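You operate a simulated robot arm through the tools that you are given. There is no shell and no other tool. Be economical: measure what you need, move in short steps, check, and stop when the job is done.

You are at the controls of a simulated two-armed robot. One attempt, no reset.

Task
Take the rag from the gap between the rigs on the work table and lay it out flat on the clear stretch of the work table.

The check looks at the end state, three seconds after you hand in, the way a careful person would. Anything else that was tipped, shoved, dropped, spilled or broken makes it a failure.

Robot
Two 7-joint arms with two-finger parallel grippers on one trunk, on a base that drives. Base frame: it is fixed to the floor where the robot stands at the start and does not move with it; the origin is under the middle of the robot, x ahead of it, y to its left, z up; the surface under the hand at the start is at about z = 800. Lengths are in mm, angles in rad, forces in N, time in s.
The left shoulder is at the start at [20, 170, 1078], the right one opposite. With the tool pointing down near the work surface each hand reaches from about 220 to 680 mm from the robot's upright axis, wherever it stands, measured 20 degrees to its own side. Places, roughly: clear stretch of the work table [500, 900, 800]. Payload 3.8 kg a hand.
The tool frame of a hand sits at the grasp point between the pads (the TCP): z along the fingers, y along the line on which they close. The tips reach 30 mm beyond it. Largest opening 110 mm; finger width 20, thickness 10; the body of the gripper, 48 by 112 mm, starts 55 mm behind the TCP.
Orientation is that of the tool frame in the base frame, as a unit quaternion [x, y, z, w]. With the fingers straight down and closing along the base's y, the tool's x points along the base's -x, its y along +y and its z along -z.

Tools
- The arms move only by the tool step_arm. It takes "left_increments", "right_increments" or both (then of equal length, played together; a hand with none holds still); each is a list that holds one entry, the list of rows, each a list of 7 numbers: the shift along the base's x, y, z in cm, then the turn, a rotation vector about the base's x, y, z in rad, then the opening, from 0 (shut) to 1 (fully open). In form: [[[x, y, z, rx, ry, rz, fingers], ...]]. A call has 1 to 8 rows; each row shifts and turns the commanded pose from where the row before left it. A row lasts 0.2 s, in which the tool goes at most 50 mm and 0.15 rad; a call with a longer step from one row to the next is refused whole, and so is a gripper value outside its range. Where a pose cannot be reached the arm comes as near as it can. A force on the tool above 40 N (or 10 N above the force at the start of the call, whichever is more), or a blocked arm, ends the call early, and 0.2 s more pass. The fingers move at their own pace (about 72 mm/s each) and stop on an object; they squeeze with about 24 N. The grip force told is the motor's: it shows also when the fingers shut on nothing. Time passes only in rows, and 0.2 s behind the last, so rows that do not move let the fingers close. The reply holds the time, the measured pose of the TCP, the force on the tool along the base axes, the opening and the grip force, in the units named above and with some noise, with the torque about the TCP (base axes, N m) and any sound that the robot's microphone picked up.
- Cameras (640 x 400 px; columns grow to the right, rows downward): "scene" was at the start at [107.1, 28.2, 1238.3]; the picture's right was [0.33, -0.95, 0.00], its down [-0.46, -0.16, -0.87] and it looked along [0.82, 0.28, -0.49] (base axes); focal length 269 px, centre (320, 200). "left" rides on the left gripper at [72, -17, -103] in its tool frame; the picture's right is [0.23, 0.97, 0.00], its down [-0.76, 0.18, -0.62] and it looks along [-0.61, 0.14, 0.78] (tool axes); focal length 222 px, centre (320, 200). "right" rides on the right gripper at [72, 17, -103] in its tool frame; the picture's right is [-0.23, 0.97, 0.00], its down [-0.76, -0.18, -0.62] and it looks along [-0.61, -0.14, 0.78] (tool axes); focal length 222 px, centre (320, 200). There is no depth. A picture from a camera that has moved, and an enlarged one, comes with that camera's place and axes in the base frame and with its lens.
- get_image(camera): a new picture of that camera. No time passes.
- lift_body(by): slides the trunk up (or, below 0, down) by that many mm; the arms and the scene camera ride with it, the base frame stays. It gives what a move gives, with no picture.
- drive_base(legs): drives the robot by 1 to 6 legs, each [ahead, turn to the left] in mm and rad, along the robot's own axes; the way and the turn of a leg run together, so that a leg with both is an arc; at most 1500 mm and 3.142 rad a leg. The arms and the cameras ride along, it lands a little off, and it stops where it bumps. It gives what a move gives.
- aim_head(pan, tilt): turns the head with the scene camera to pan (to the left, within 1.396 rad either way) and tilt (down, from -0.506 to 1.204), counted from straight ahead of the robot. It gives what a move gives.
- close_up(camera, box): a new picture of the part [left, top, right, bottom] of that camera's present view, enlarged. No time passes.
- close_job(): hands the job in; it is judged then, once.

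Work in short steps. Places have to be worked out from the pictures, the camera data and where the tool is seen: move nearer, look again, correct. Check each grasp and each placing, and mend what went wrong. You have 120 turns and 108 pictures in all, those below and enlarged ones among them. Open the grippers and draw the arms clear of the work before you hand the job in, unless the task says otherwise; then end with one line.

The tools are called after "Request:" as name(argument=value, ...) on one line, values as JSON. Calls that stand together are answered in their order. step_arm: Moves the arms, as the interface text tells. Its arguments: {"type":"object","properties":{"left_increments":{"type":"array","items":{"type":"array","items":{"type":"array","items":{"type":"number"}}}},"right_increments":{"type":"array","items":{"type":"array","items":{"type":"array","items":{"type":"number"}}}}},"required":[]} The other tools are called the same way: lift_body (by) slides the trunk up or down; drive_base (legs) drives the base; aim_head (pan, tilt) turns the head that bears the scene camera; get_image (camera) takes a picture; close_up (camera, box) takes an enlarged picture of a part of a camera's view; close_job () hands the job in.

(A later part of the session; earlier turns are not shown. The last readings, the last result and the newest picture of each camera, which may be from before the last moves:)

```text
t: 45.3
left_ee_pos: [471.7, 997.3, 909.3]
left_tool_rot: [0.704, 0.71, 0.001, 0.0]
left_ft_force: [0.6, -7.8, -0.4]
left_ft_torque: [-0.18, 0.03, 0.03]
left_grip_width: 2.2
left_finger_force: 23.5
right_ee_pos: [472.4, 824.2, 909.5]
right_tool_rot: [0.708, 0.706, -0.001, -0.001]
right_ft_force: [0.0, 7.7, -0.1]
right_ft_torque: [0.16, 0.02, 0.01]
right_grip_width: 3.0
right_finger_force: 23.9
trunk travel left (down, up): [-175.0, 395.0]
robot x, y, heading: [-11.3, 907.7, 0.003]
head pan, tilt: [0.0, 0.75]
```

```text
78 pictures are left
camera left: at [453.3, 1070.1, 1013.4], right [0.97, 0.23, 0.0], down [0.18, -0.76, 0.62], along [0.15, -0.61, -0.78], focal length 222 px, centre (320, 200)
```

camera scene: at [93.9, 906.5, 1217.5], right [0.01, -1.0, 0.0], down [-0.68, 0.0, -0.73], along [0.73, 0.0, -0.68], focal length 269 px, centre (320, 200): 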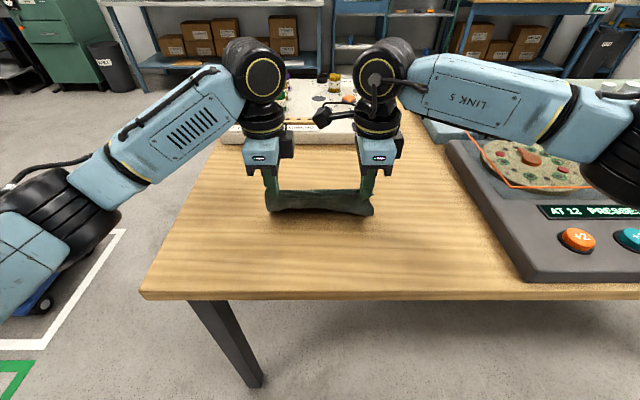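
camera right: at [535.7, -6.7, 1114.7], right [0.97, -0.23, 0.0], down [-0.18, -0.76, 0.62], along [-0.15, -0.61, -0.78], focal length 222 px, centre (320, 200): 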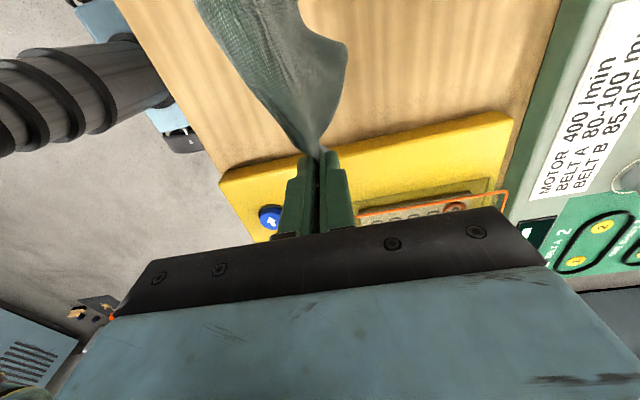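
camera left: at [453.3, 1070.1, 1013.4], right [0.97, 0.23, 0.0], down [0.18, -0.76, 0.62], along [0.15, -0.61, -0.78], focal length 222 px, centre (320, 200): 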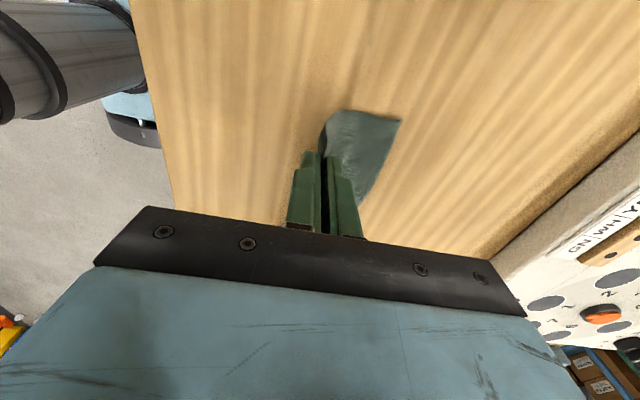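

The rag trails away properly with its free edge on the table. I continue down and back.

Request:
step_arm(left_increments=[[[-1.9, 0, -2.2, 0, 0, 0, 0], [-1.6, 0, -2.4, 0, 0, 0, 0], [-1.0, 0, -1.8, 0, 0, 0, 0], [-0.8, 0, -0.9, 0, 0, 0, 0], [-0.8, 0, -0.3, 0, 0, 0, 0], [0, 0, 0, 0, 0, 0, 0]]], right_increments=[[[-1.9, 0, -2.2, 0, 0, 0, 0], [-1.6, 0, -2.4, 0, 0, 0, 0], [-1.0, 0, -1.8, 0, 0, 0, 0], [-0.8, 0, -0.9, 0, 0, 0, 0], [-0.8, 0, -0.3, 0, 0, 0, 0], [0, 0, 0, 0, 0, 0, 0]]])

Request:
close_up(camera="scene", box=[220, 130, 420, 270])

Request:
get_image(camera="left")

Request:
get_image(camera="right")

```text
t: 46.7
left_ee_pos: [411.2, 997.0, 833.2]
left_tool_rot: [0.705, 0.709, 0.001, 0.0]
left_ft_force: [-1.4, -11.7, 0.9]
left_ft_torque: [-0.36, 0.0, 0.01]
left_grip_width: 2.3
left_finger_force: 23.8
right_ee_pos: [412.0, 822.7, 835.4]
right_tool_rot: [0.707, 0.707, -0.001, -0.002]
right_ft_force: [0.4, 12.1, 1.1]
right_ft_torque: [0.23, -0.02, 0.03]
right_grip_width: 2.7
right_finger_force: 23.9
trunk travel left (down, up): [-175.0, 395.0]
robot x, y, heading: [-12.5, 905.2, 0.002]
head pan, tilt: [0.0, 0.75]
```

```text
2.86 times, centred on (320, 200) of scene
camera zoom: at [93.8, 906.5, 1217.6], right [0.01, -1.0, 0.0], down [-0.68, 0.0, -0.73], along [0.73, 0.0, -0.68], focal length 768 px, centre (320, 200)
```

zoom: 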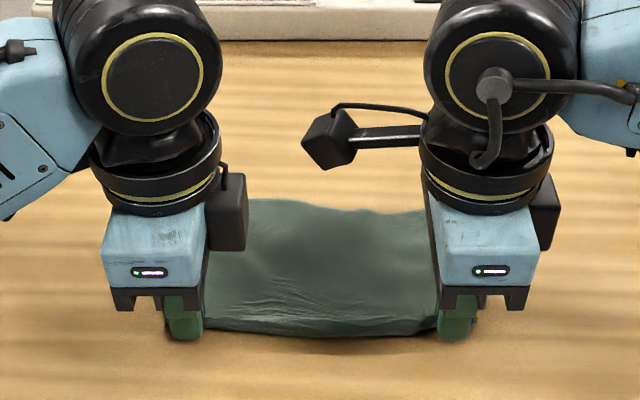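

```text
76 pictures are left
camera left: at [392.5, 1069.5, 937.6], right [0.97, 0.23, 0.0], down [0.18, -0.76, 0.62], along [0.15, -0.61, -0.78], focal length 222 px, centre (320, 200)
```

left: 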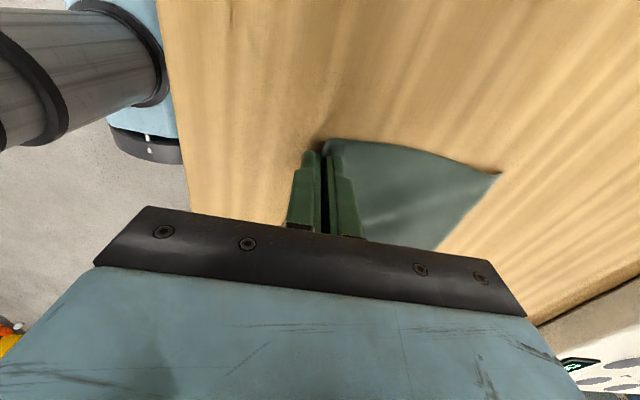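

```text
75 pictures are left
camera right: at [430.3, 895.1, 938.5], right [0.97, -0.23, 0.0], down [-0.18, -0.76, 0.62], along [-0.14, -0.61, -0.78], focal length 222 px, centre (320, 200)
```

right: 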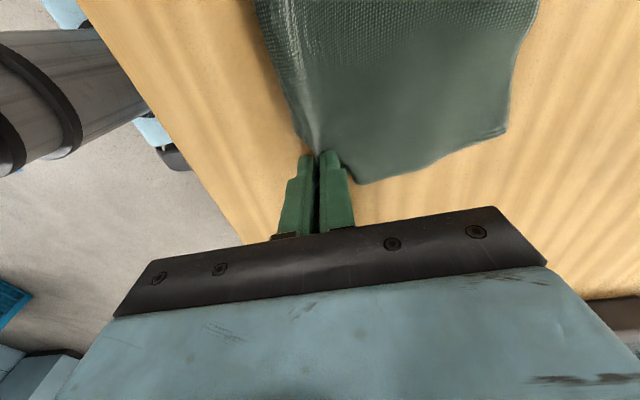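

The rag lies flat except at the pinched edge. I ease the sideways tension, lower the last 2–3 mm, and open the fingers slightly.

Request:
step_arm(left_increments=[[[0, -0.15, -0.1, 0, 0, 0, 0], [0, -0.15, 0, 0, 0, 0, 0], [0, 0, 0, 0, 0, 0, 0.08], [0, 0, 0, 0, 0, 0, 0.12], [0, 0, 0, 0, 0, 0, 0.15]]], right_increments=[[[0, 0.15, -0.3, 0, 0, 0, 0], [0, 0.15, 0, 0, 0, 0, 0], [0, 0, 0, 0, 0, 0, 0.08], [0, 0, 0, 0, 0, 0, 0.12], [0, 0, 0, 0, 0, 0, 0.15]]])

Request:
step_arm(left_increments=[[[0, 0, 0.5, 0, 0, 0, 0.2], [0, 0, 1.5, 0, 0, 0, 0.2], [0, 0, 3, 0, 0, 0, 0.2], [0, 0, 4, 0, 0, 0, 0.2], [0, 0, 4, 0, 0, 0, 0.2]]], right_increments=[[[0, 0, 0.5, 0, 0, 0, 0.2], [0, 0, 1.5, 0, 0, 0, 0.2], [0, 0, 3, 0, 0, 0, 0.2], [0, 0, 4, 0, 0, 0, 0.2], [0, 0, 4, 0, 0, 0, 0.2]]])

Request:
close_up(camera="scene", box=[220, 130, 420, 270])

Request:
get_image(camera="left")

Request:
get_image(camera="right")

```text
t: 47.9
left_ee_pos: [412.9, 994.1, 832.8]
left_tool_rot: [0.704, 0.71, 0.001, 0.001]
left_ft_force: [0.4, -0.5, 1.1]
left_ft_torque: [0.0, 0.02, 0.0]
left_grip_width: 16.4
left_finger_force: 0.0
right_ee_pos: [412.7, 824.8, 832.4]
right_tool_rot: [0.706, 0.708, -0.002, -0.001]
right_ft_force: [-0.5, -0.4, 1.0]
right_ft_torque: [-0.01, -0.01, 0.0]
right_grip_width: 16.4
right_finger_force: 0.0
trunk travel left (down, up): [-175.0, 395.0]
robot x, y, heading: [-9.5, 908.6, 0.007]
head pan, tilt: [0.0, 0.75]
```

```text
t: 49.1
left_ee_pos: [412.5, 993.9, 961.7]
left_tool_rot: [0.705, 0.709, 0.0, 0.001]
left_ft_force: [0.0, 0.1, -0.7]
left_ft_torque: [0.01, 0.01, -0.01]
left_grip_width: 22.0
left_finger_force: 0.1
right_ee_pos: [410.9, 826.4, 959.9]
right_tool_rot: [0.708, 0.707, -0.002, -0.001]
right_ft_force: [0.4, -0.6, -0.1]
right_ft_torque: [-0.03, 0.01, -0.03]
right_grip_width: 22.1
right_finger_force: 0.0
trunk travel left (down, up): [-175.0, 395.0]
robot x, y, heading: [-7.5, 906.1, 0.007]
head pan, tilt: [0.0, 0.75]
```

```text
2.86 times, centred on (320, 200) of scene
camera zoom: at [93.4, 906.5, 1217.6], right [0.01, -1.0, 0.0], down [-0.68, 0.0, -0.73], along [0.73, 0.0, -0.68], focal length 768 px, centre (320, 200)
```

zoom: 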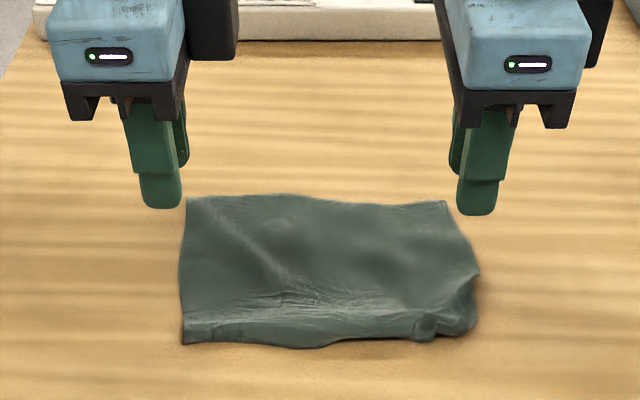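

```text
73 pictures are left
camera left: at [393.2, 1066.2, 1065.9], right [0.97, 0.23, 0.0], down [0.18, -0.76, 0.62], along [0.15, -0.61, -0.78], focal length 222 px, centre (320, 200)
```

left: 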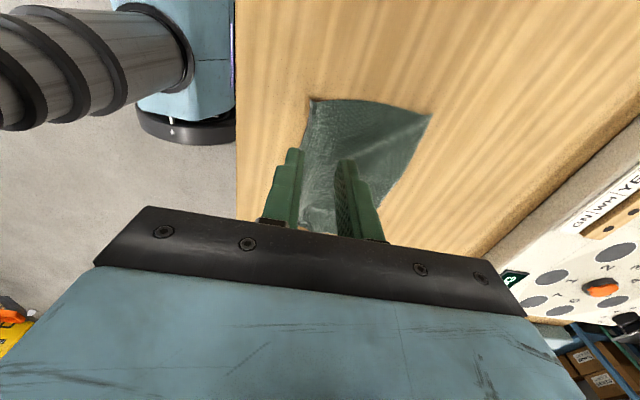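

```text
72 pictures are left
camera right: at [428.5, 899.5, 1063.2], right [0.97, -0.23, 0.0], down [-0.18, -0.76, 0.62], along [-0.14, -0.61, -0.78], focal length 222 px, centre (320, 200)
```

right: 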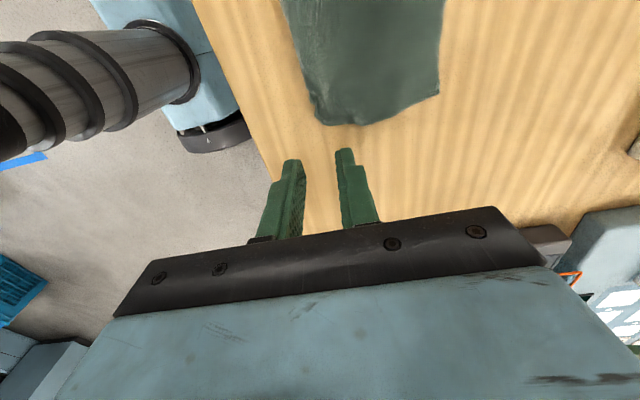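

Released; the rag lies mostly flat, but its near-right corner looks rumpled. I raise the hands more and look closer.

Request:
step_arm(left_increments=[[[0, 1, 4, 0, 0, 0, 0.4], [0, 2, 4, 0, 0, 0, 0.4], [0, 3, 2, 0, 0, 0, 0.4]]], right_increments=[[[0, -1, 4, 0, 0, 0, 0.4], [0, -2, 4, 0, 0, 0, 0.4], [0, -3, 2, 0, 0, 0, 0.4]]])

Request:
close_up(camera="scene", box=[265, 180, 385, 255])

Request:
close_up(camera="right", box=[240, 0, 460, 140])

```text
t: 49.9
left_ee_pos: [412.9, 1055.1, 1062.6]
left_tool_rot: [0.705, 0.709, 0.0, 0.001]
left_ft_force: [-0.6, -0.4, -0.4]
left_ft_torque: [0.02, 0.0, -0.02]
left_grip_width: 44.0
left_finger_force: 0.1
right_ee_pos: [410.8, 768.9, 1061.5]
right_tool_rot: [0.707, 0.707, -0.002, -0.001]
right_ft_force: [0.7, 1.3, 0.1]
right_ft_torque: [-0.04, 0.0, 0.01]
right_grip_width: 43.9
right_finger_force: 0.2
trunk travel left (down, up): [-175.0, 395.0]
robot x, y, heading: [-7.8, 908.1, 0.006]
head pan, tilt: [0.0, 0.75]
```

```text
5.33 times, centred on (325, 218) of scene
camera zoom: at [93.3, 906.6, 1217.6], right [0.01, -1.0, 0.0], down [-0.68, 0.0, -0.73], along [0.73, 0.0, -0.68], focal length 1435 px, centre (293, 107)
```

zoom: 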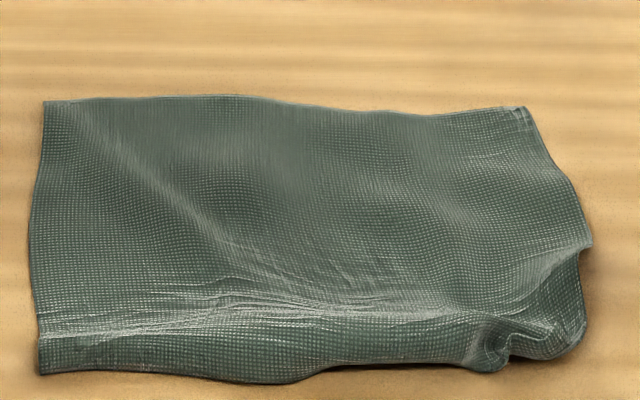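

```text
2.86 times, centred on (350, 70) of right
camera zoom: at [429.0, 840.3, 1164.9], right [0.97, -0.23, 0.0], down [-0.18, -0.76, 0.62], along [-0.14, -0.61, -0.78], focal length 635 px, centre (234, 571)
```

zoom: 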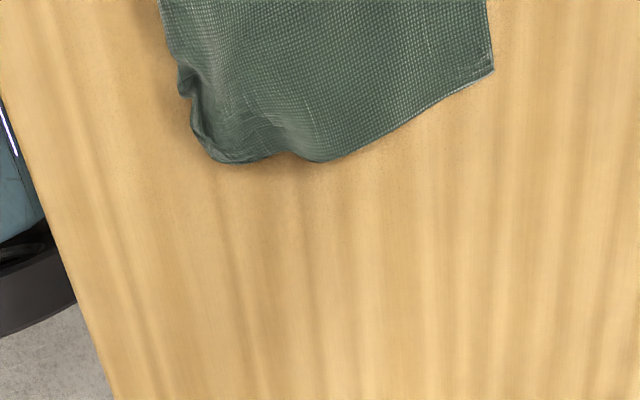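

The near-right corner is tucked under, within about 40 mm of [425, 805]. I will re-lift the rag's right edge at about [465, 803] with the right hand so the corner springs free, then lay it back; first I turn the right hand to close along y.

Request:
step_arm(right_increments=[[[0, 0, 0, 0, 0, 0.143, 0.4], [0, 0, 0, 0, 0, 0.143, 0.4], [0, 0, 0, 0, 0, 0.143, 0.4], [0, 0, 0, 0, 0, 0.143, 0.4], [0, 0, 0, 0, 0, 0.143, 0.4], [0, 0, 0, 0, 0, 0.143, 0.4], [0, 0, 0, 0, 0, 0.143, 0.4], [0, 0, 0, 0, 0, 0.143, 0.4]]])

Request:
step_arm(right_increments=[[[1, 0.7, -1, 0, 0, 0.143, 0.4], [1, 0.7, -2, 0, 0, 0.143, 0.4], [1, 0.7, -2, 0, 0, 0.143, 0.4], [1, 0.7, -2, 0, 0, 0, 0.4], [1, 0.7, -2, 0, 0, 0, 0.4], [0.4, 0, -3, 0, 0, 0, 0.4]]])

Request:
get_image(camera="right")

Request:
get_image(camera="scene")

```text
t: 51.7
left_ee_pos: [413.9, 1055.1, 1061.5]
left_tool_rot: [0.705, 0.709, 0.001, 0.001]
left_ft_force: [0.4, 0.0, 0.0]
left_ft_torque: [-0.01, 0.01, 0.0]
left_grip_width: 44.1
left_finger_force: 0.2
right_ee_pos: [411.0, 765.9, 1061.9]
right_tool_rot: [0.212, 0.977, -0.002, 0.0]
right_ft_force: [-0.7, -0.3, -0.6]
right_ft_torque: [-0.01, 0.04, 0.01]
right_grip_width: 44.1
right_finger_force: 0.1
trunk travel left (down, up): [-175.0, 395.0]
robot x, y, heading: [-10.9, 909.2, 0.005]
head pan, tilt: [0.0, 0.75]
```

```text
t: 53.1
left_ee_pos: [414.5, 1055.0, 1062.2]
left_tool_rot: [0.705, 0.71, 0.001, 0.001]
left_ft_force: [-0.2, 0.3, 0.2]
left_ft_torque: [0.01, 0.01, -0.02]
left_grip_width: 44.3
left_finger_force: 0.0
right_ee_pos: [467.6, 802.3, 940.0]
right_tool_rot: [-0.001, 1.0, -0.002, 0.0]
right_ft_force: [0.6, -0.1, 0.5]
right_ft_torque: [0.03, 0.01, 0.02]
right_grip_width: 44.1
right_finger_force: 0.1
trunk travel left (down, up): [-175.0, 395.0]
robot x, y, heading: [-13.5, 909.0, 0.006]
head pan, tilt: [0.0, 0.75]
```

```text
69 pictures are left
camera right: at [396.0, 819.3, 1044.2], right [0.23, 0.97, 0.0], down [0.76, -0.17, 0.62], along [0.61, -0.14, -0.78], focal length 222 px, centre (320, 200)
```

right: 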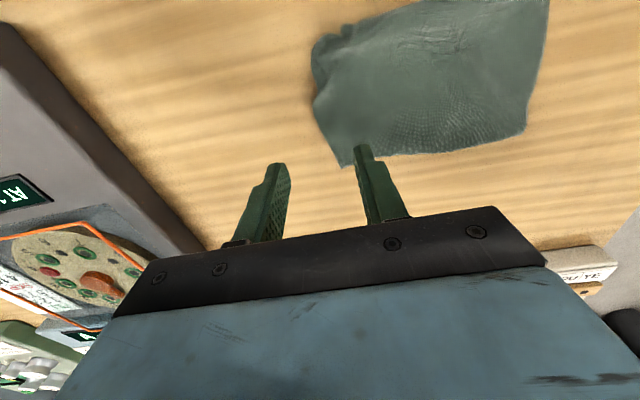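

```text
68 pictures are left
camera scene: at [94.0, 906.3, 1217.5], right [0.01, -1.0, 0.0], down [-0.68, 0.0, -0.73], along [0.73, 0.0, -0.68], focal length 269 px, centre (320, 200)
```

scene: 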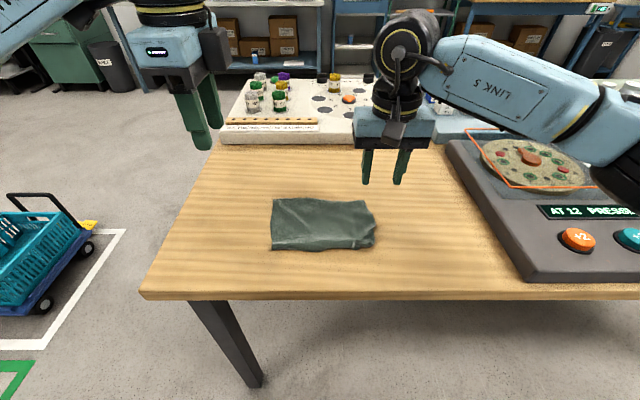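

The right camera now sees the tucked corner; I enlarge it.

Request:
close_up(camera="right", box=[290, 0, 450, 180])

```text
2.22 times, centred on (370, 90) of right
camera zoom: at [396.0, 819.3, 1044.2], right [0.23, 0.97, 0.0], down [0.76, -0.17, 0.62], along [0.61, -0.14, -0.78], focal length 494 px, centre (209, 444)
```

zoom: 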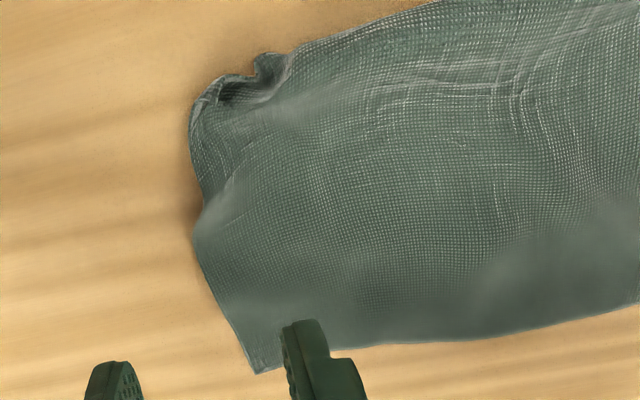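

The right edge at x ≈ 465 is at y ≈ 800. I go down there and pinch.

Request:
step_arm(right_increments=[[[0, 0.4, -4, 0, 0, 0, 0.4], [0, 0, -4, 0, 0, 0, 0.4], [0, 0, -2, 0, 0, 0, 0.4], [0, 0, -0.9, 0, 0, 0, 0.4], [0, 0, 0, 0, 0, 0, 0], [0, 0, 0, 0, 0, 0, 0], [0, 0, 0, 0, 0, 0, 0]]])

Request:
step_arm(right_increments=[[[0, 0, 2, 0, 0, 0, 0], [0, 0, 3, 0, 0, 0, 0], [0, 0, 3, 0, 0, 0, 0], [0, 0.5, 3, 0, 0, 0, 0], [0, 0.5, 2, 0, 0, 0, 0], [0, 0, 0, 0, 0, 0, 0]]])

Request:
get_image(camera="right")

Request:
close_up(camera="scene", box=[240, 120, 440, 260])

```text
t: 54.7
left_ee_pos: [414.3, 1055.4, 1062.0]
left_tool_rot: [0.705, 0.71, 0.0, 0.001]
left_ft_force: [-0.1, -0.4, 0.5]
left_ft_torque: [0.02, -0.02, -0.01]
left_grip_width: 43.8
left_finger_force: 0.1
right_ee_pos: [466.0, 807.3, 834.1]
right_tool_rot: [-0.001, 1.0, 0.0, 0.002]
right_ft_force: [0.3, 3.9, 16.5]
right_ft_torque: [0.11, -0.13, 0.03]
right_grip_width: 1.9
right_finger_force: 24.1
trunk travel left (down, up): [-175.0, 395.0]
robot x, y, heading: [-9.3, 904.6, 0.006]
head pan, tilt: [0.0, 0.75]
```

```text
t: 56.1
left_ee_pos: [413.7, 1054.4, 1062.6]
left_tool_rot: [0.705, 0.709, 0.001, 0.001]
left_ft_force: [0.5, -1.0, -0.1]
left_ft_torque: [0.0, -0.01, -0.03]
left_grip_width: 44.3
left_finger_force: 0.1
right_ee_pos: [466.5, 813.4, 963.7]
right_tool_rot: [-0.001, 1.0, -0.002, 0.0]
right_ft_force: [-0.3, 0.0, -0.6]
right_ft_torque: [0.0, -0.02, 0.0]
right_grip_width: 1.9
right_finger_force: 23.4
trunk travel left (down, up): [-175.0, 395.0]
robot x, y, heading: [-9.1, 907.8, 0.007]
head pan, tilt: [0.0, 0.75]
```

```text
66 pictures are left
camera right: at [395.0, 832.0, 1066.6], right [0.23, 0.97, 0.0], down [0.76, -0.18, 0.62], along [0.61, -0.14, -0.78], focal length 222 px, centre (320, 200)
```

right: 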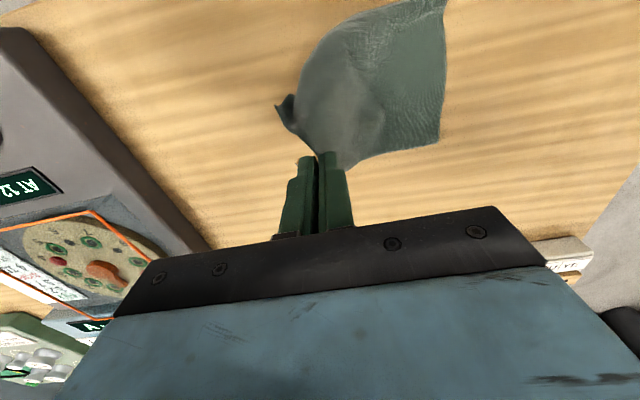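

```text
2.86 times, centred on (340, 190) of scene
camera zoom: at [93.8, 906.4, 1217.5], right [0.01, -1.0, 0.0], down [-0.68, 0.0, -0.73], along [0.73, 0.0, -0.68], focal length 768 px, centre (263, 229)
```

zoom: 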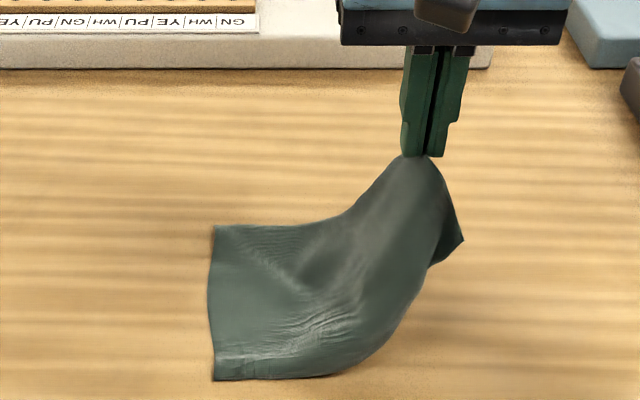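

The corner has sprung free and points outward. I lay the edge back down, moving outward (−y) as I lower.

Request:
step_arm(right_increments=[[[0, -1.0, -2, 0, 0, 0, 0], [0, -1.0, -3, 0, 0, 0, 0], [0, -0.5, -3, 0, 0, 0, 0], [0, 0, -2.5, 0, 0, 0, 0], [0, 0, -1.5, 0, 0, 0, 0], [0, -0.5, -0.8, 0, 0, 0, 0], [0, -0.5, 0, 0, 0, 0, 0]]])

Request:
get_image(camera="right")

Request:
close_up(camera="scene", box=[260, 170, 400, 260])

```text
t: 57.7
left_ee_pos: [414.1, 1054.8, 1062.7]
left_tool_rot: [0.705, 0.709, 0.0, 0.001]
left_ft_force: [-0.8, 1.4, 0.3]
left_ft_torque: [0.0, 0.0, 0.02]
left_grip_width: 44.1
left_finger_force: 0.1
right_ee_pos: [465.6, 781.9, 836.5]
right_tool_rot: [-0.001, 1.0, 0.0, 0.002]
right_ft_force: [0.1, 2.4, 9.1]
right_ft_torque: [0.12, -0.17, 0.03]
right_grip_width: 1.6
right_finger_force: 23.9
trunk travel left (down, up): [-175.0, 395.0]
robot x, y, heading: [-9.6, 908.8, 0.003]
head pan, tilt: [0.0, 0.75]
```

```text
64 pictures are left
camera right: at [394.9, 799.0, 939.4], right [0.23, 0.97, 0.0], down [0.76, -0.18, 0.63], along [0.61, -0.14, -0.78], focal length 222 px, centre (320, 200)
```

right: 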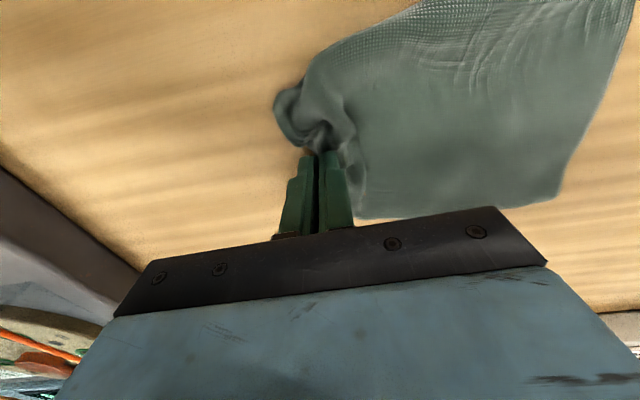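

```text
4.44 times, centred on (330, 215) of scene
camera zoom: at [93.2, 906.8, 1217.7], right [0.01, -1.0, 0.0], down [-0.68, 0.0, -0.73], along [0.73, 0.0, -0.68], focal length 1196 px, centre (276, 133)
```

zoom: 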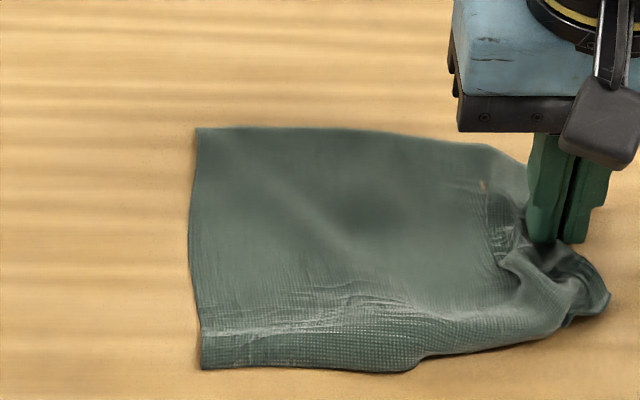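

The cloth bunches around this pinch. I release, lift, and see how it relaxes.

Request:
step_arm(right_increments=[[[0, 0, 0.2, 0, 0, 0, 0.1], [0, 0, 0.2, 0, 0, 0, 0.2], [0, 0, 0.5, 0, 0, 0, 0.25], [0, 0, 1, 0, 0, 0, 0.25], [0, 0, 3, 0, 0, 0, 0.3], [0, 0, 4, 0, 0, 0, 0.4], [0, -1, 4, 0, 0, 0, 0.4]]])

Request:
get_image(camera="right")

Request:
close_up(camera="scene", box=[260, 170, 400, 260])

```text
t: 59.3
left_ee_pos: [413.1, 1055.4, 1062.6]
left_tool_rot: [0.705, 0.709, 0.001, 0.0]
left_ft_force: [0.2, 0.2, -0.7]
left_ft_torque: [-0.02, 0.02, -0.01]
left_grip_width: 44.1
left_finger_force: 0.0
right_ee_pos: [468.0, 770.8, 966.9]
right_tool_rot: [-0.002, 1.0, -0.001, 0.0]
right_ft_force: [0.5, 0.1, 0.3]
right_ft_torque: [0.0, -0.03, -0.01]
right_grip_width: 44.0
right_finger_force: 0.0
trunk travel left (down, up): [-175.0, 395.0]
robot x, y, heading: [-17.0, 909.5, 0.002]
head pan, tilt: [0.0, 0.75]
```

```text
62 pictures are left
camera right: at [397.1, 788.3, 1070.6], right [0.23, 0.97, 0.0], down [0.76, -0.17, 0.62], along [0.61, -0.14, -0.78], focal length 222 px, centre (320, 200)
```

right: 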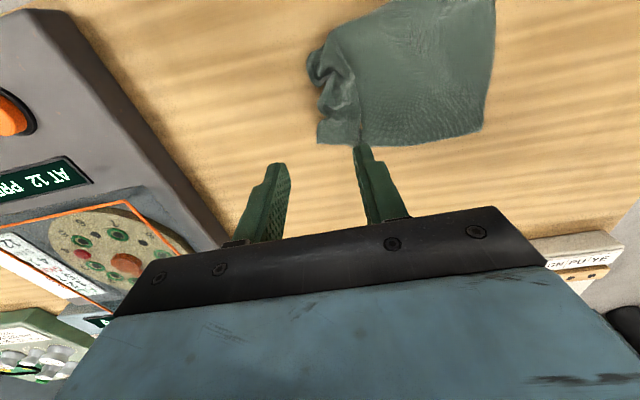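

```text
4.44 times, centred on (330, 215) of scene
camera zoom: at [93.5, 906.4, 1217.6], right [0.01, -1.0, 0.0], down [-0.68, 0.0, -0.73], along [0.73, 0.0, -0.68], focal length 1196 px, centre (276, 133)
```

zoom: 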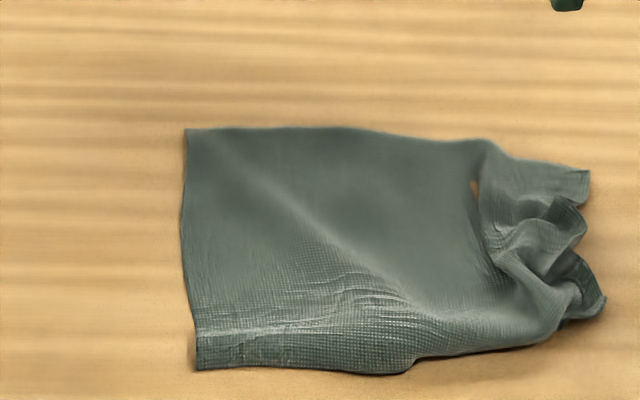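

The right end is now crumpled. The left short edge is still clean, so I will go round to the table's left end, lift the rag by that edge with both hands (as worked before) so it hangs straight, and lay it again. First I raise and turn the right hand.

Request:
step_arm(right_increments=[[[-1, 0, 4, 0, 0, 0, 0.4], [-1, 0, 4, 0, 0, -0.143, 0.4], [-1, 0, 2, 0, 0, -0.143, 0.4], [-1, 0, 1, 0, 0, -0.143, 0.4], [-1, 0, 0, 0, 0, -0.143, 0.4], [0, 0, 0, 0, 0, -0.143, 0.4], [0, 0, 0, 0, 0, -0.143, 0.4], [0, 0, 0, 0, 0, -0.143, 0.4]]])

Request:
step_arm(right_increments=[[[0, 0, 0, 0, 0, -0.143, 0.4], [0, 0, 0, 0, 0, -0.143, 0.4], [0, 0, 0, 0, 0, -0.143, 0.4], [0, 0, 0, 0, 0, -0.143, 0.4]]])

Request:
drive_base(legs=[[-270, 0], [0, 1.571], [590, 0], [0, -1.571]])

Request:
get_image(camera="scene")

```text
t: 61.1
left_ee_pos: [413.9, 1054.6, 1061.5]
left_tool_rot: [0.705, 0.709, 0.0, 0.001]
left_ft_force: [0.4, 0.8, -0.8]
left_ft_torque: [0.01, 0.01, -0.01]
left_grip_width: 44.1
left_finger_force: 0.0
right_ee_pos: [415.7, 770.3, 1074.0]
right_tool_rot: [0.48, 0.877, -0.001, -0.001]
right_ft_force: [0.1, 0.7, -0.5]
right_ft_torque: [0.02, 0.01, -0.02]
right_grip_width: 44.2
right_finger_force: 0.0
trunk travel left (down, up): [-175.0, 395.0]
robot x, y, heading: [-12.0, 905.8, 0.008]
head pan, tilt: [0.0, 0.75]
```

```text
t: 62.1
left_ee_pos: [414.2, 1054.4, 1062.5]
left_tool_rot: [0.705, 0.709, 0.001, 0.001]
left_ft_force: [0.8, 0.1, -0.7]
left_ft_torque: [-0.02, -0.01, -0.01]
left_grip_width: 43.9
left_finger_force: 0.1
right_ee_pos: [416.6, 771.5, 1073.4]
right_tool_rot: [0.708, 0.706, -0.002, -0.001]
right_ft_force: [-1.2, -0.3, -0.4]
right_ft_torque: [0.01, -0.02, 0.02]
right_grip_width: 44.0
right_finger_force: 0.1
trunk travel left (down, up): [-175.0, 395.0]
robot x, y, heading: [-12.0, 906.8, 0.003]
head pan, tilt: [0.0, 0.75]
```

```text
t: 74.5
left_ee_pos: [164.6, 1630.6, 1062.1]
left_tool_rot: [0.717, 0.697, 0.001, 0.0]
left_ft_force: [0.7, 0.0, 0.5]
left_ft_torque: [0.01, 0.0, 0.04]
left_grip_width: 44.0
left_finger_force: 0.1
right_ee_pos: [158.4, 1347.0, 1074.0]
right_tool_rot: [0.719, 0.695, -0.002, 0.0]
right_ft_force: [-0.1, 0.5, -0.8]
right_ft_torque: [-0.03, 0.0, 0.04]
right_grip_width: 44.2
right_finger_force: 0.2
trunk travel left (down, up): [-175.0, 395.0]
robot x, y, heading: [-263.2, 1498.2, -0.029]
head pan, tilt: [0.0, 0.75]
```

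```text
60 pictures are left
camera scene: at [-159.6, 1493.7, 1217.5], right [-0.03, -1.0, 0.0], down [-0.68, 0.02, -0.73], along [0.73, -0.02, -0.68], focal length 269 px, centre (320, 200)
```

scene: 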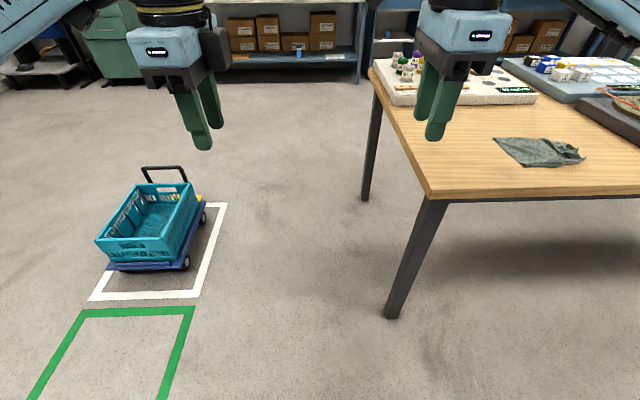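

The way is clear. I drive ahead along the table's left end and turn to face it.

Request:
drive_base(legs=[[735, 0], [0, -1.542]])

Request:
get_image(camera="scene")

```text
t: 80.7
left_ee_pos: [872.0, 1244.0, 1062.3]
left_tool_rot: [0.939, 0.344, 0.001, 0.001]
left_ft_force: [-1.1, -0.7, 0.0]
left_ft_torque: [0.04, -0.02, 0.02]
left_grip_width: 44.0
left_finger_force: 0.0
right_ee_pos: [655.3, 1062.2, 1073.8]
right_tool_rot: [0.94, 0.341, 0.0, -0.001]
right_ft_force: [0.3, -0.4, 0.2]
right_ft_torque: [0.04, -0.01, -0.02]
right_grip_width: 44.0
right_finger_force: 0.0
trunk travel left (down, up): [-175.0, 395.0]
robot x, y, heading: [494.9, 1486.4, -0.86]
head pan, tilt: [0.0, 0.75]
stopped in leg 2: the robot was blocked; the commanded pose is now the measured one
```

```text
59 pictures are left
camera scene: at [563.6, 1403.2, 1217.5], right [-0.76, -0.65, 0.0], down [-0.44, 0.52, -0.73], along [0.48, -0.55, -0.68], focal length 269 px, centre (320, 200)
```

scene: 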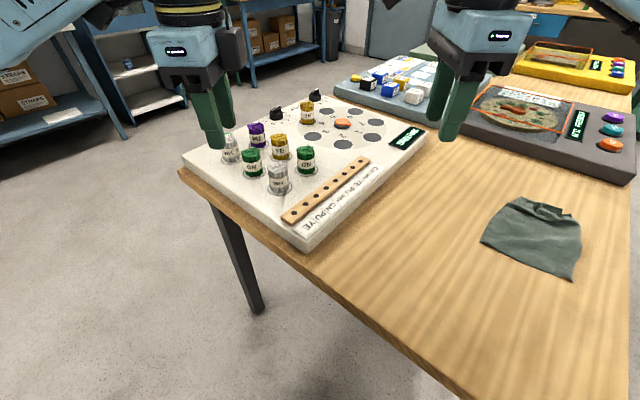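

The turn was blocked, probably by a corner of the base against the table end. I back off, straighten, shift along x and turn with more room.

Request:
drive_base(legs=[[-200, 0], [0, 0.86], [110, 0], [0, -1.571]])

Request:
get_image(camera="scene")

```text
t: 89.1
left_ee_pos: [610.8, 1211.6, 1062.1]
left_tool_rot: [1.0, 0.006, 0.001, 0.001]
left_ft_force: [0.6, 0.3, 0.2]
left_ft_torque: [0.01, -0.02, 0.03]
left_grip_width: 43.9
left_finger_force: 0.1
right_ee_pos: [328.2, 1210.3, 1074.1]
right_tool_rot: [1.0, 0.003, 0.001, -0.002]
right_ft_force: [0.0, 0.6, -1.1]
right_ft_torque: [0.02, 0.0, -0.01]
right_grip_width: 43.9
right_finger_force: 0.1
trunk travel left (down, up): [-175.0, 395.0]
robot x, y, heading: [474.5, 1636.3, -1.556]
head pan, tilt: [0.0, 0.75]
```

```text
58 pictures are left
camera scene: at [476.4, 1531.8, 1217.5], right [-1.0, -0.02, 0.0], down [-0.01, 0.68, -0.73], along [0.01, -0.73, -0.68], focal length 269 px, centre (320, 200)
```

scene: 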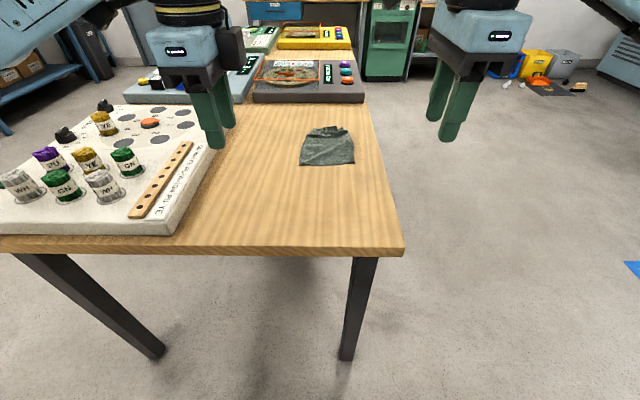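

Now facing the table end. The rag's clean edge is at y ≈ 947, x from 393 to 537. I drive forward about 105 mm (keeping the same stand-off as before).

Request:
drive_base(legs=[[0, -0.012], [105, 0]])

Request:
get_image(camera="scene")

Request:
close_up(camera="scene", box=[260, 90, 400, 190])

```text
t: 90.6
left_ee_pos: [608.5, 1104.0, 1060.9]
left_tool_rot: [1.0, 0.0, 0.0, 0.0]
left_ft_force: [0.6, -0.4, 0.5]
left_ft_torque: [0.02, 0.0, 0.01]
left_grip_width: 44.1
left_finger_force: 0.0
right_ee_pos: [324.7, 1107.4, 1074.8]
right_tool_rot: [1.0, -0.004, 0.0, -0.002]
right_ft_force: [0.6, 0.1, -0.6]
right_ft_torque: [-0.02, 0.04, 0.0]
right_grip_width: 44.0
right_finger_force: 0.1
trunk travel left (down, up): [-175.0, 395.0]
robot x, y, heading: [474.0, 1534.8, -1.558]
head pan, tilt: [0.0, 0.75]
```

```text
57 pictures are left
camera scene: at [476.3, 1427.0, 1217.4], right [-1.0, -0.01, 0.0], down [-0.01, 0.68, -0.73], along [0.01, -0.73, -0.68], focal length 269 px, centre (320, 200)
```

scene: 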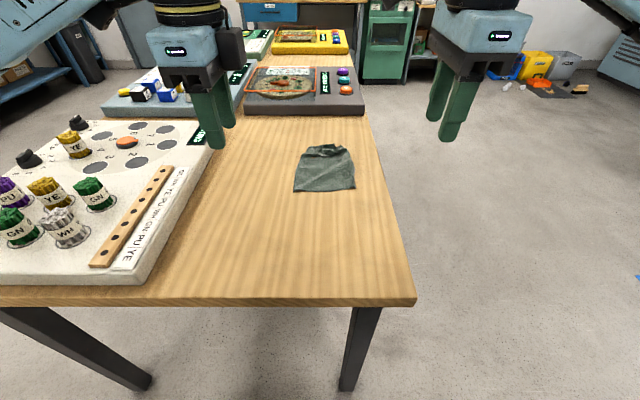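

```text
4.00 times, centred on (330, 140) of scene
camera zoom: at [476.3, 1427.0, 1217.4], right [-1.0, -0.01, 0.0], down [-0.01, 0.68, -0.73], along [0.01, -0.73, -0.68], focal length 1076 px, centre (280, 440)
```

zoom: 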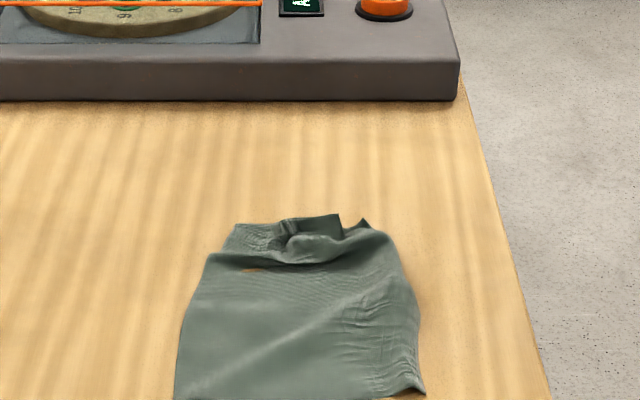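

From here the two hands would be only about 120 mm apart on the short edge, and the right hand's camera mount would foul the left gripper at the present yaw. I turn the right hand back by 60° so its camera points away, and bring both hands over the two near corners.

Request:
step_arm(left_increments=[[[-1.1, -2.3, 0, 0, 0, 0, 0.4], [-1.1, -2.3, 0, 0, 0, 0, 0.4], [-1.1, -2.3, 0, 0, 0, 0, 0.4], [-1.1, -2.3, -1, 0, 0, 0, 0.4], [-1.1, -2.3, -1, 0, 0, 0, 0.4], [-1.1, -2.3, -2, 0, 0, 0, 0.4], [-1.0, -2.4, -2, 0, 0, 0, 0.4]]], right_increments=[[[0, 0, 0, 0, 0, 0.1496, 0.4], [0, 0, 0, 0, 0, 0.1496, 0.4], [0, 0, 0, 0, 0, 0.1496, 0.4], [0, 0, 0, 0, 0, 0.1496, 0.4], [0, 0, 0, 0, 0, 0.1496, 0.4], [0, 0, 0, 0, 0, 0.1496, 0.4], [0, 0, 0, 0, 0, 0.1496, 0.4]]])

Request:
step_arm(right_increments=[[[0.5, -2.5, 0, 0, 0, 0, 0.4], [0.5, -2.5, 0, 0, 0, 0, 0.4], [1, -2.5, -1, 0, 0, 0, 0.4], [1, -2.5, -1, 0, 0, 0, 0.4], [1, -2.5, -2, 0, 0, 0, 0.4], [1, -2.4, -2, 0, 0, 0, 0.4], [1, -2, 0, 0, 0, 0, 0.4]]])

Request:
get_image(camera="scene")

Request:
get_image(camera="left")

Request:
get_image(camera="right")

```text
t: 92.2
left_ee_pos: [529.8, 942.9, 1000.8]
left_tool_rot: [1.0, -0.002, 0.0, 0.001]
left_ft_force: [0.1, -0.5, -0.4]
left_ft_torque: [0.0, 0.0, 0.01]
left_grip_width: 43.9
left_finger_force: 0.0
right_ee_pos: [323.2, 1108.0, 1074.0]
right_tool_rot: [0.867, 0.499, 0.001, -0.001]
right_ft_force: [0.2, 0.0, -0.2]
right_ft_torque: [-0.01, -0.03, -0.01]
right_grip_width: 43.9
right_finger_force: 0.1
trunk travel left (down, up): [-175.0, 395.0]
robot x, y, heading: [478.1, 1532.7, -1.564]
head pan, tilt: [0.0, 0.75]
```

```text
t: 93.8
left_ee_pos: [531.6, 943.1, 1001.1]
left_tool_rot: [1.0, -0.001, 0.0, 0.001]
left_ft_force: [-0.2, 0.6, -0.9]
left_ft_torque: [0.01, -0.01, 0.0]
left_grip_width: 43.9
left_finger_force: 0.1
right_ee_pos: [384.2, 940.7, 1011.6]
right_tool_rot: [0.867, 0.498, 0.0, -0.001]
right_ft_force: [-0.1, 0.2, 0.1]
right_ft_torque: [-0.03, 0.06, -0.02]
right_grip_width: 44.3
right_finger_force: 0.1
trunk travel left (down, up): [-175.0, 395.0]
robot x, y, heading: [473.2, 1533.5, -1.561]
head pan, tilt: [0.0, 0.75]
```

```text
55 pictures are left
camera scene: at [476.9, 1428.1, 1217.5], right [-1.0, -0.01, 0.0], down [-0.01, 0.68, -0.73], along [0.01, -0.73, -0.68], focal length 269 px, centre (320, 200)
```

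scene: 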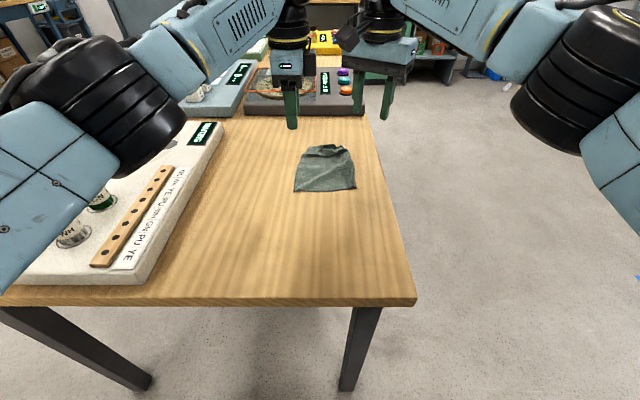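

```text
54 pictures are left
camera left: at [602.6, 960.4, 1105.0], right [0.23, -0.97, 0.0], down [-0.76, -0.18, 0.62], along [-0.61, -0.14, -0.78], focal length 222 px, centre (320, 200)
```

left: 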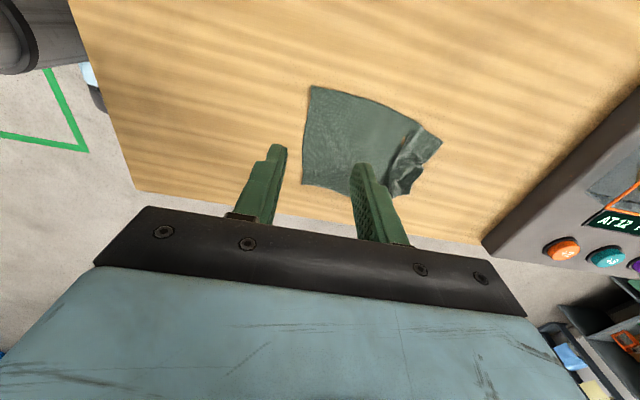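

```text
53 pictures are left
camera right: at [437.4, 994.0, 1115.9], right [0.73, -0.69, 0.0], down [-0.54, -0.57, 0.62], along [-0.43, -0.45, -0.78], focal length 222 px, centre (320, 200)
```

right: 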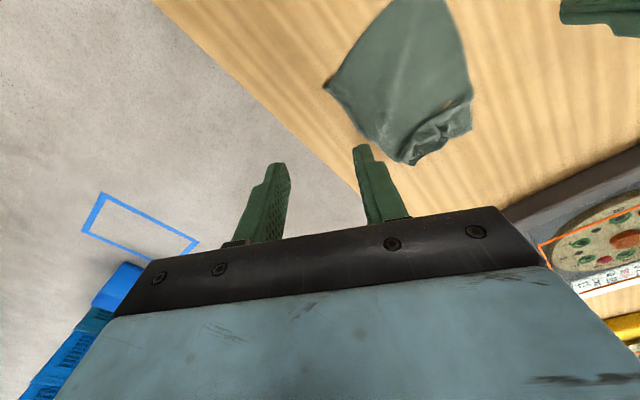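

Corners: [540, 956] and [395, 943]. I shift the hands to pinch about 13 mm inside each, and go down to just above the table.

Request:
step_arm(left_increments=[[[-0.4, 0, -3, 0, 0, 0, 0.4], [0, 0, -3, 0, 0, 0, 0.4], [0, 0, -3, 0, 0, 0, 0.4], [0, 0, -3, 0, 0, 0, 0.4], [0, 0, -3, 0, 0, 0, 0.4], [0, 0, 0, 0, 0, 0, 0.4]]], right_increments=[[[2.2, -0.6, -3, 0, 0, 0, 0.4], [0, 0, -3, 0, 0, 0, 0.4], [0, 0, -3, 0, 0, 0, 0.4], [0, 0, -3, 0, 0, 0, 0.4], [0, 0, -4, 0, 0, 0, 0.4], [0, 0, 0, 0, 0, 0, 0.4]]])

Request:
close_up(camera="scene", box=[240, 100, 400, 200])

Request:
get_image(camera="left")

Request:
get_image(camera="right")

```text
t: 95.2
left_ee_pos: [527.3, 942.4, 849.8]
left_tool_rot: [1.0, -0.001, 0.0, 0.001]
left_ft_force: [-0.3, 0.4, 0.5]
left_ft_torque: [-0.01, 0.0, 0.01]
left_grip_width: 44.2
left_finger_force: 0.0
right_ee_pos: [404.0, 935.7, 854.0]
right_tool_rot: [0.868, 0.497, -0.001, -0.001]
right_ft_force: [-0.6, 0.3, -0.3]
right_ft_torque: [0.02, -0.02, 0.02]
right_grip_width: 43.9
right_finger_force: 0.2
trunk travel left (down, up): [-175.0, 395.0]
robot x, y, heading: [473.5, 1536.9, -1.566]
head pan, tilt: [0.0, 0.75]
```

```text
4.00 times, centred on (320, 150) of scene
camera zoom: at [476.3, 1428.2, 1217.6], right [-1.0, -0.01, 0.0], down [-0.01, 0.68, -0.73], along [0.01, -0.73, -0.68], focal length 1076 px, centre (320, 400)
```

zoom: 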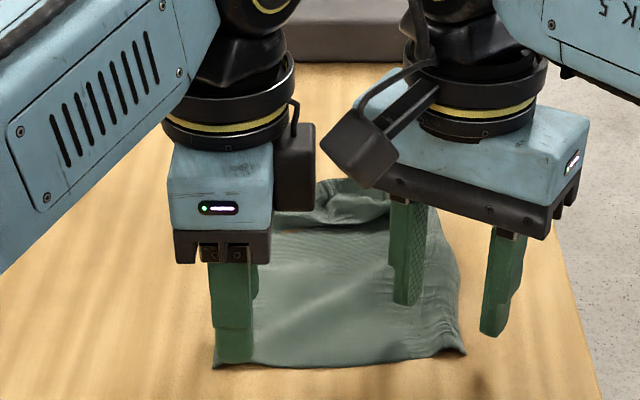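

```text
51 pictures are left
camera left: at [598.3, 959.7, 954.2], right [0.23, -0.97, 0.0], down [-0.76, -0.18, 0.62], along [-0.61, -0.14, -0.78], focal length 222 px, centre (320, 200)
```

left: 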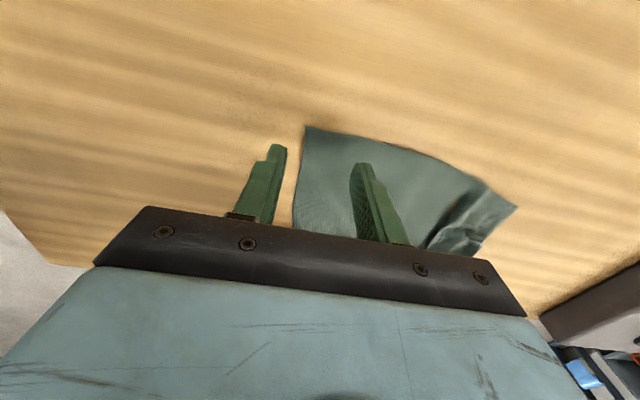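

```text
50 pictures are left
camera right: at [457.2, 989.4, 957.6], right [0.73, -0.69, 0.0], down [-0.54, -0.57, 0.62], along [-0.43, -0.45, -0.78], focal length 222 px, centre (320, 200)
```

right: 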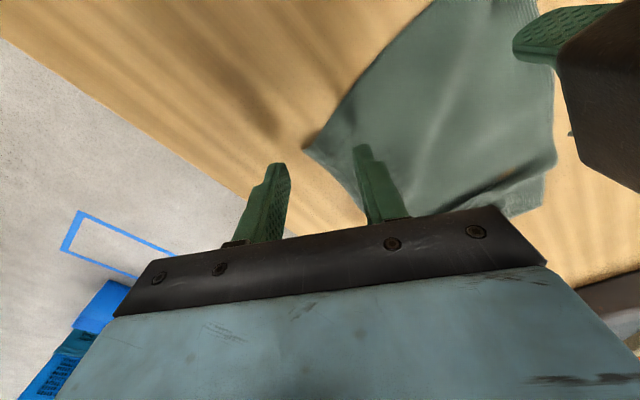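

Alignment is good (each corner about 10–14 mm beyond the pinch centre). I lower to the table and close.

Request:
step_arm(left_increments=[[[0, 0.3, -1.0, 0, 0, 0, 0.4], [0, 0, -0.6, 0, 0, 0, 0.4], [0, 0, -0.2, 0, 0, 0, 0.4], [0, 0, 0, 0, 0, 0, 0], [0, 0, 0, 0, 0, 0, 0], [0, 0, 0, 0, 0, 0, 0]]], right_increments=[[[0, 0, -1.2, 0, 0, 0, 0.4], [0, 0, -0.8, 0, 0, 0, 0.4], [0, 0, -0.2, 0, 0, 0, 0.4], [0, 0, 0, 0, 0, 0, 0], [0, 0, 0, 0, 0, 0, 0], [0, 0, 0, 0, 0, 0, 0]]])

Request:
step_arm(left_increments=[[[0, 0, 2, 0, 0, 0, 0], [0, 0, 3, 0, 0, 0, 0], [0, 0, 3, 0, 0, 0, 0], [0, 0, 3, 0, 0, 0, 0], [0, 0, 3, 0, 0, 0, 0], [0, 0, 3, 0, 0, 0, 0], [0, 0, 3, 0, 0, 0, 0]]], right_increments=[[[0, 0, 2, 0, 0, 0, 0], [0, 0, 3, 0, 0, 0, 0], [0, 0, 3, 0, 0, 0, 0], [0, 0, 3, 0, 0, 0, 0], [0, 0, 3, 0, 0, 0, 0], [0, 0, 3, 0, 0, 0, 0], [0, 0, 3, 0, 0, 0, 0]]])

Request:
get_image(camera="scene")

```text
t: 96.6
left_ee_pos: [526.7, 948.3, 834.3]
left_tool_rot: [1.0, -0.001, -0.001, 0.002]
left_ft_force: [-0.7, -1.3, 8.8]
left_ft_torque: [-0.05, 0.06, 0.02]
left_grip_width: 2.0
left_finger_force: 23.3
right_ee_pos: [405.0, 935.2, 832.2]
right_tool_rot: [0.867, 0.498, 0.0, -0.001]
right_ft_force: [2.1, -0.8, 1.1]
right_ft_torque: [0.01, -0.08, -0.02]
right_grip_width: 2.5
right_finger_force: 24.3
trunk travel left (down, up): [-175.0, 395.0]
robot x, y, heading: [477.8, 1534.6, -1.565]
head pan, tilt: [0.0, 0.75]
```

```text
t: 98.2
left_ee_pos: [527.9, 946.4, 1034.5]
left_tool_rot: [1.0, -0.001, 0.001, 0.001]
left_ft_force: [-0.7, -0.2, 0.0]
left_ft_torque: [0.03, 0.01, -0.02]
left_grip_width: 1.5
left_finger_force: 23.3
right_ee_pos: [407.8, 934.8, 1034.8]
right_tool_rot: [0.868, 0.497, -0.001, -0.001]
right_ft_force: [1.4, 0.1, 0.7]
right_ft_torque: [0.01, -0.03, 0.01]
right_grip_width: 2.4
right_finger_force: 24.6
trunk travel left (down, up): [-175.0, 395.0]
robot x, y, heading: [473.3, 1537.0, -1.566]
head pan, tilt: [0.0, 0.75]
```

```text
49 pictures are left
camera scene: at [476.4, 1428.9, 1217.6], right [-1.0, -0.01, 0.0], down [-0.01, 0.68, -0.73], along [0.01, -0.73, -0.68], focal length 269 px, centre (320, 200)
```

scene: 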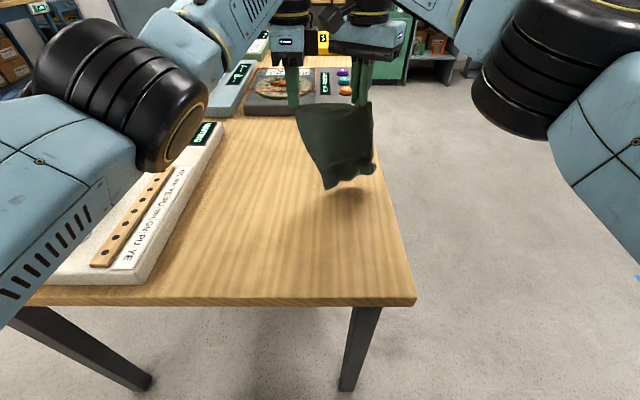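

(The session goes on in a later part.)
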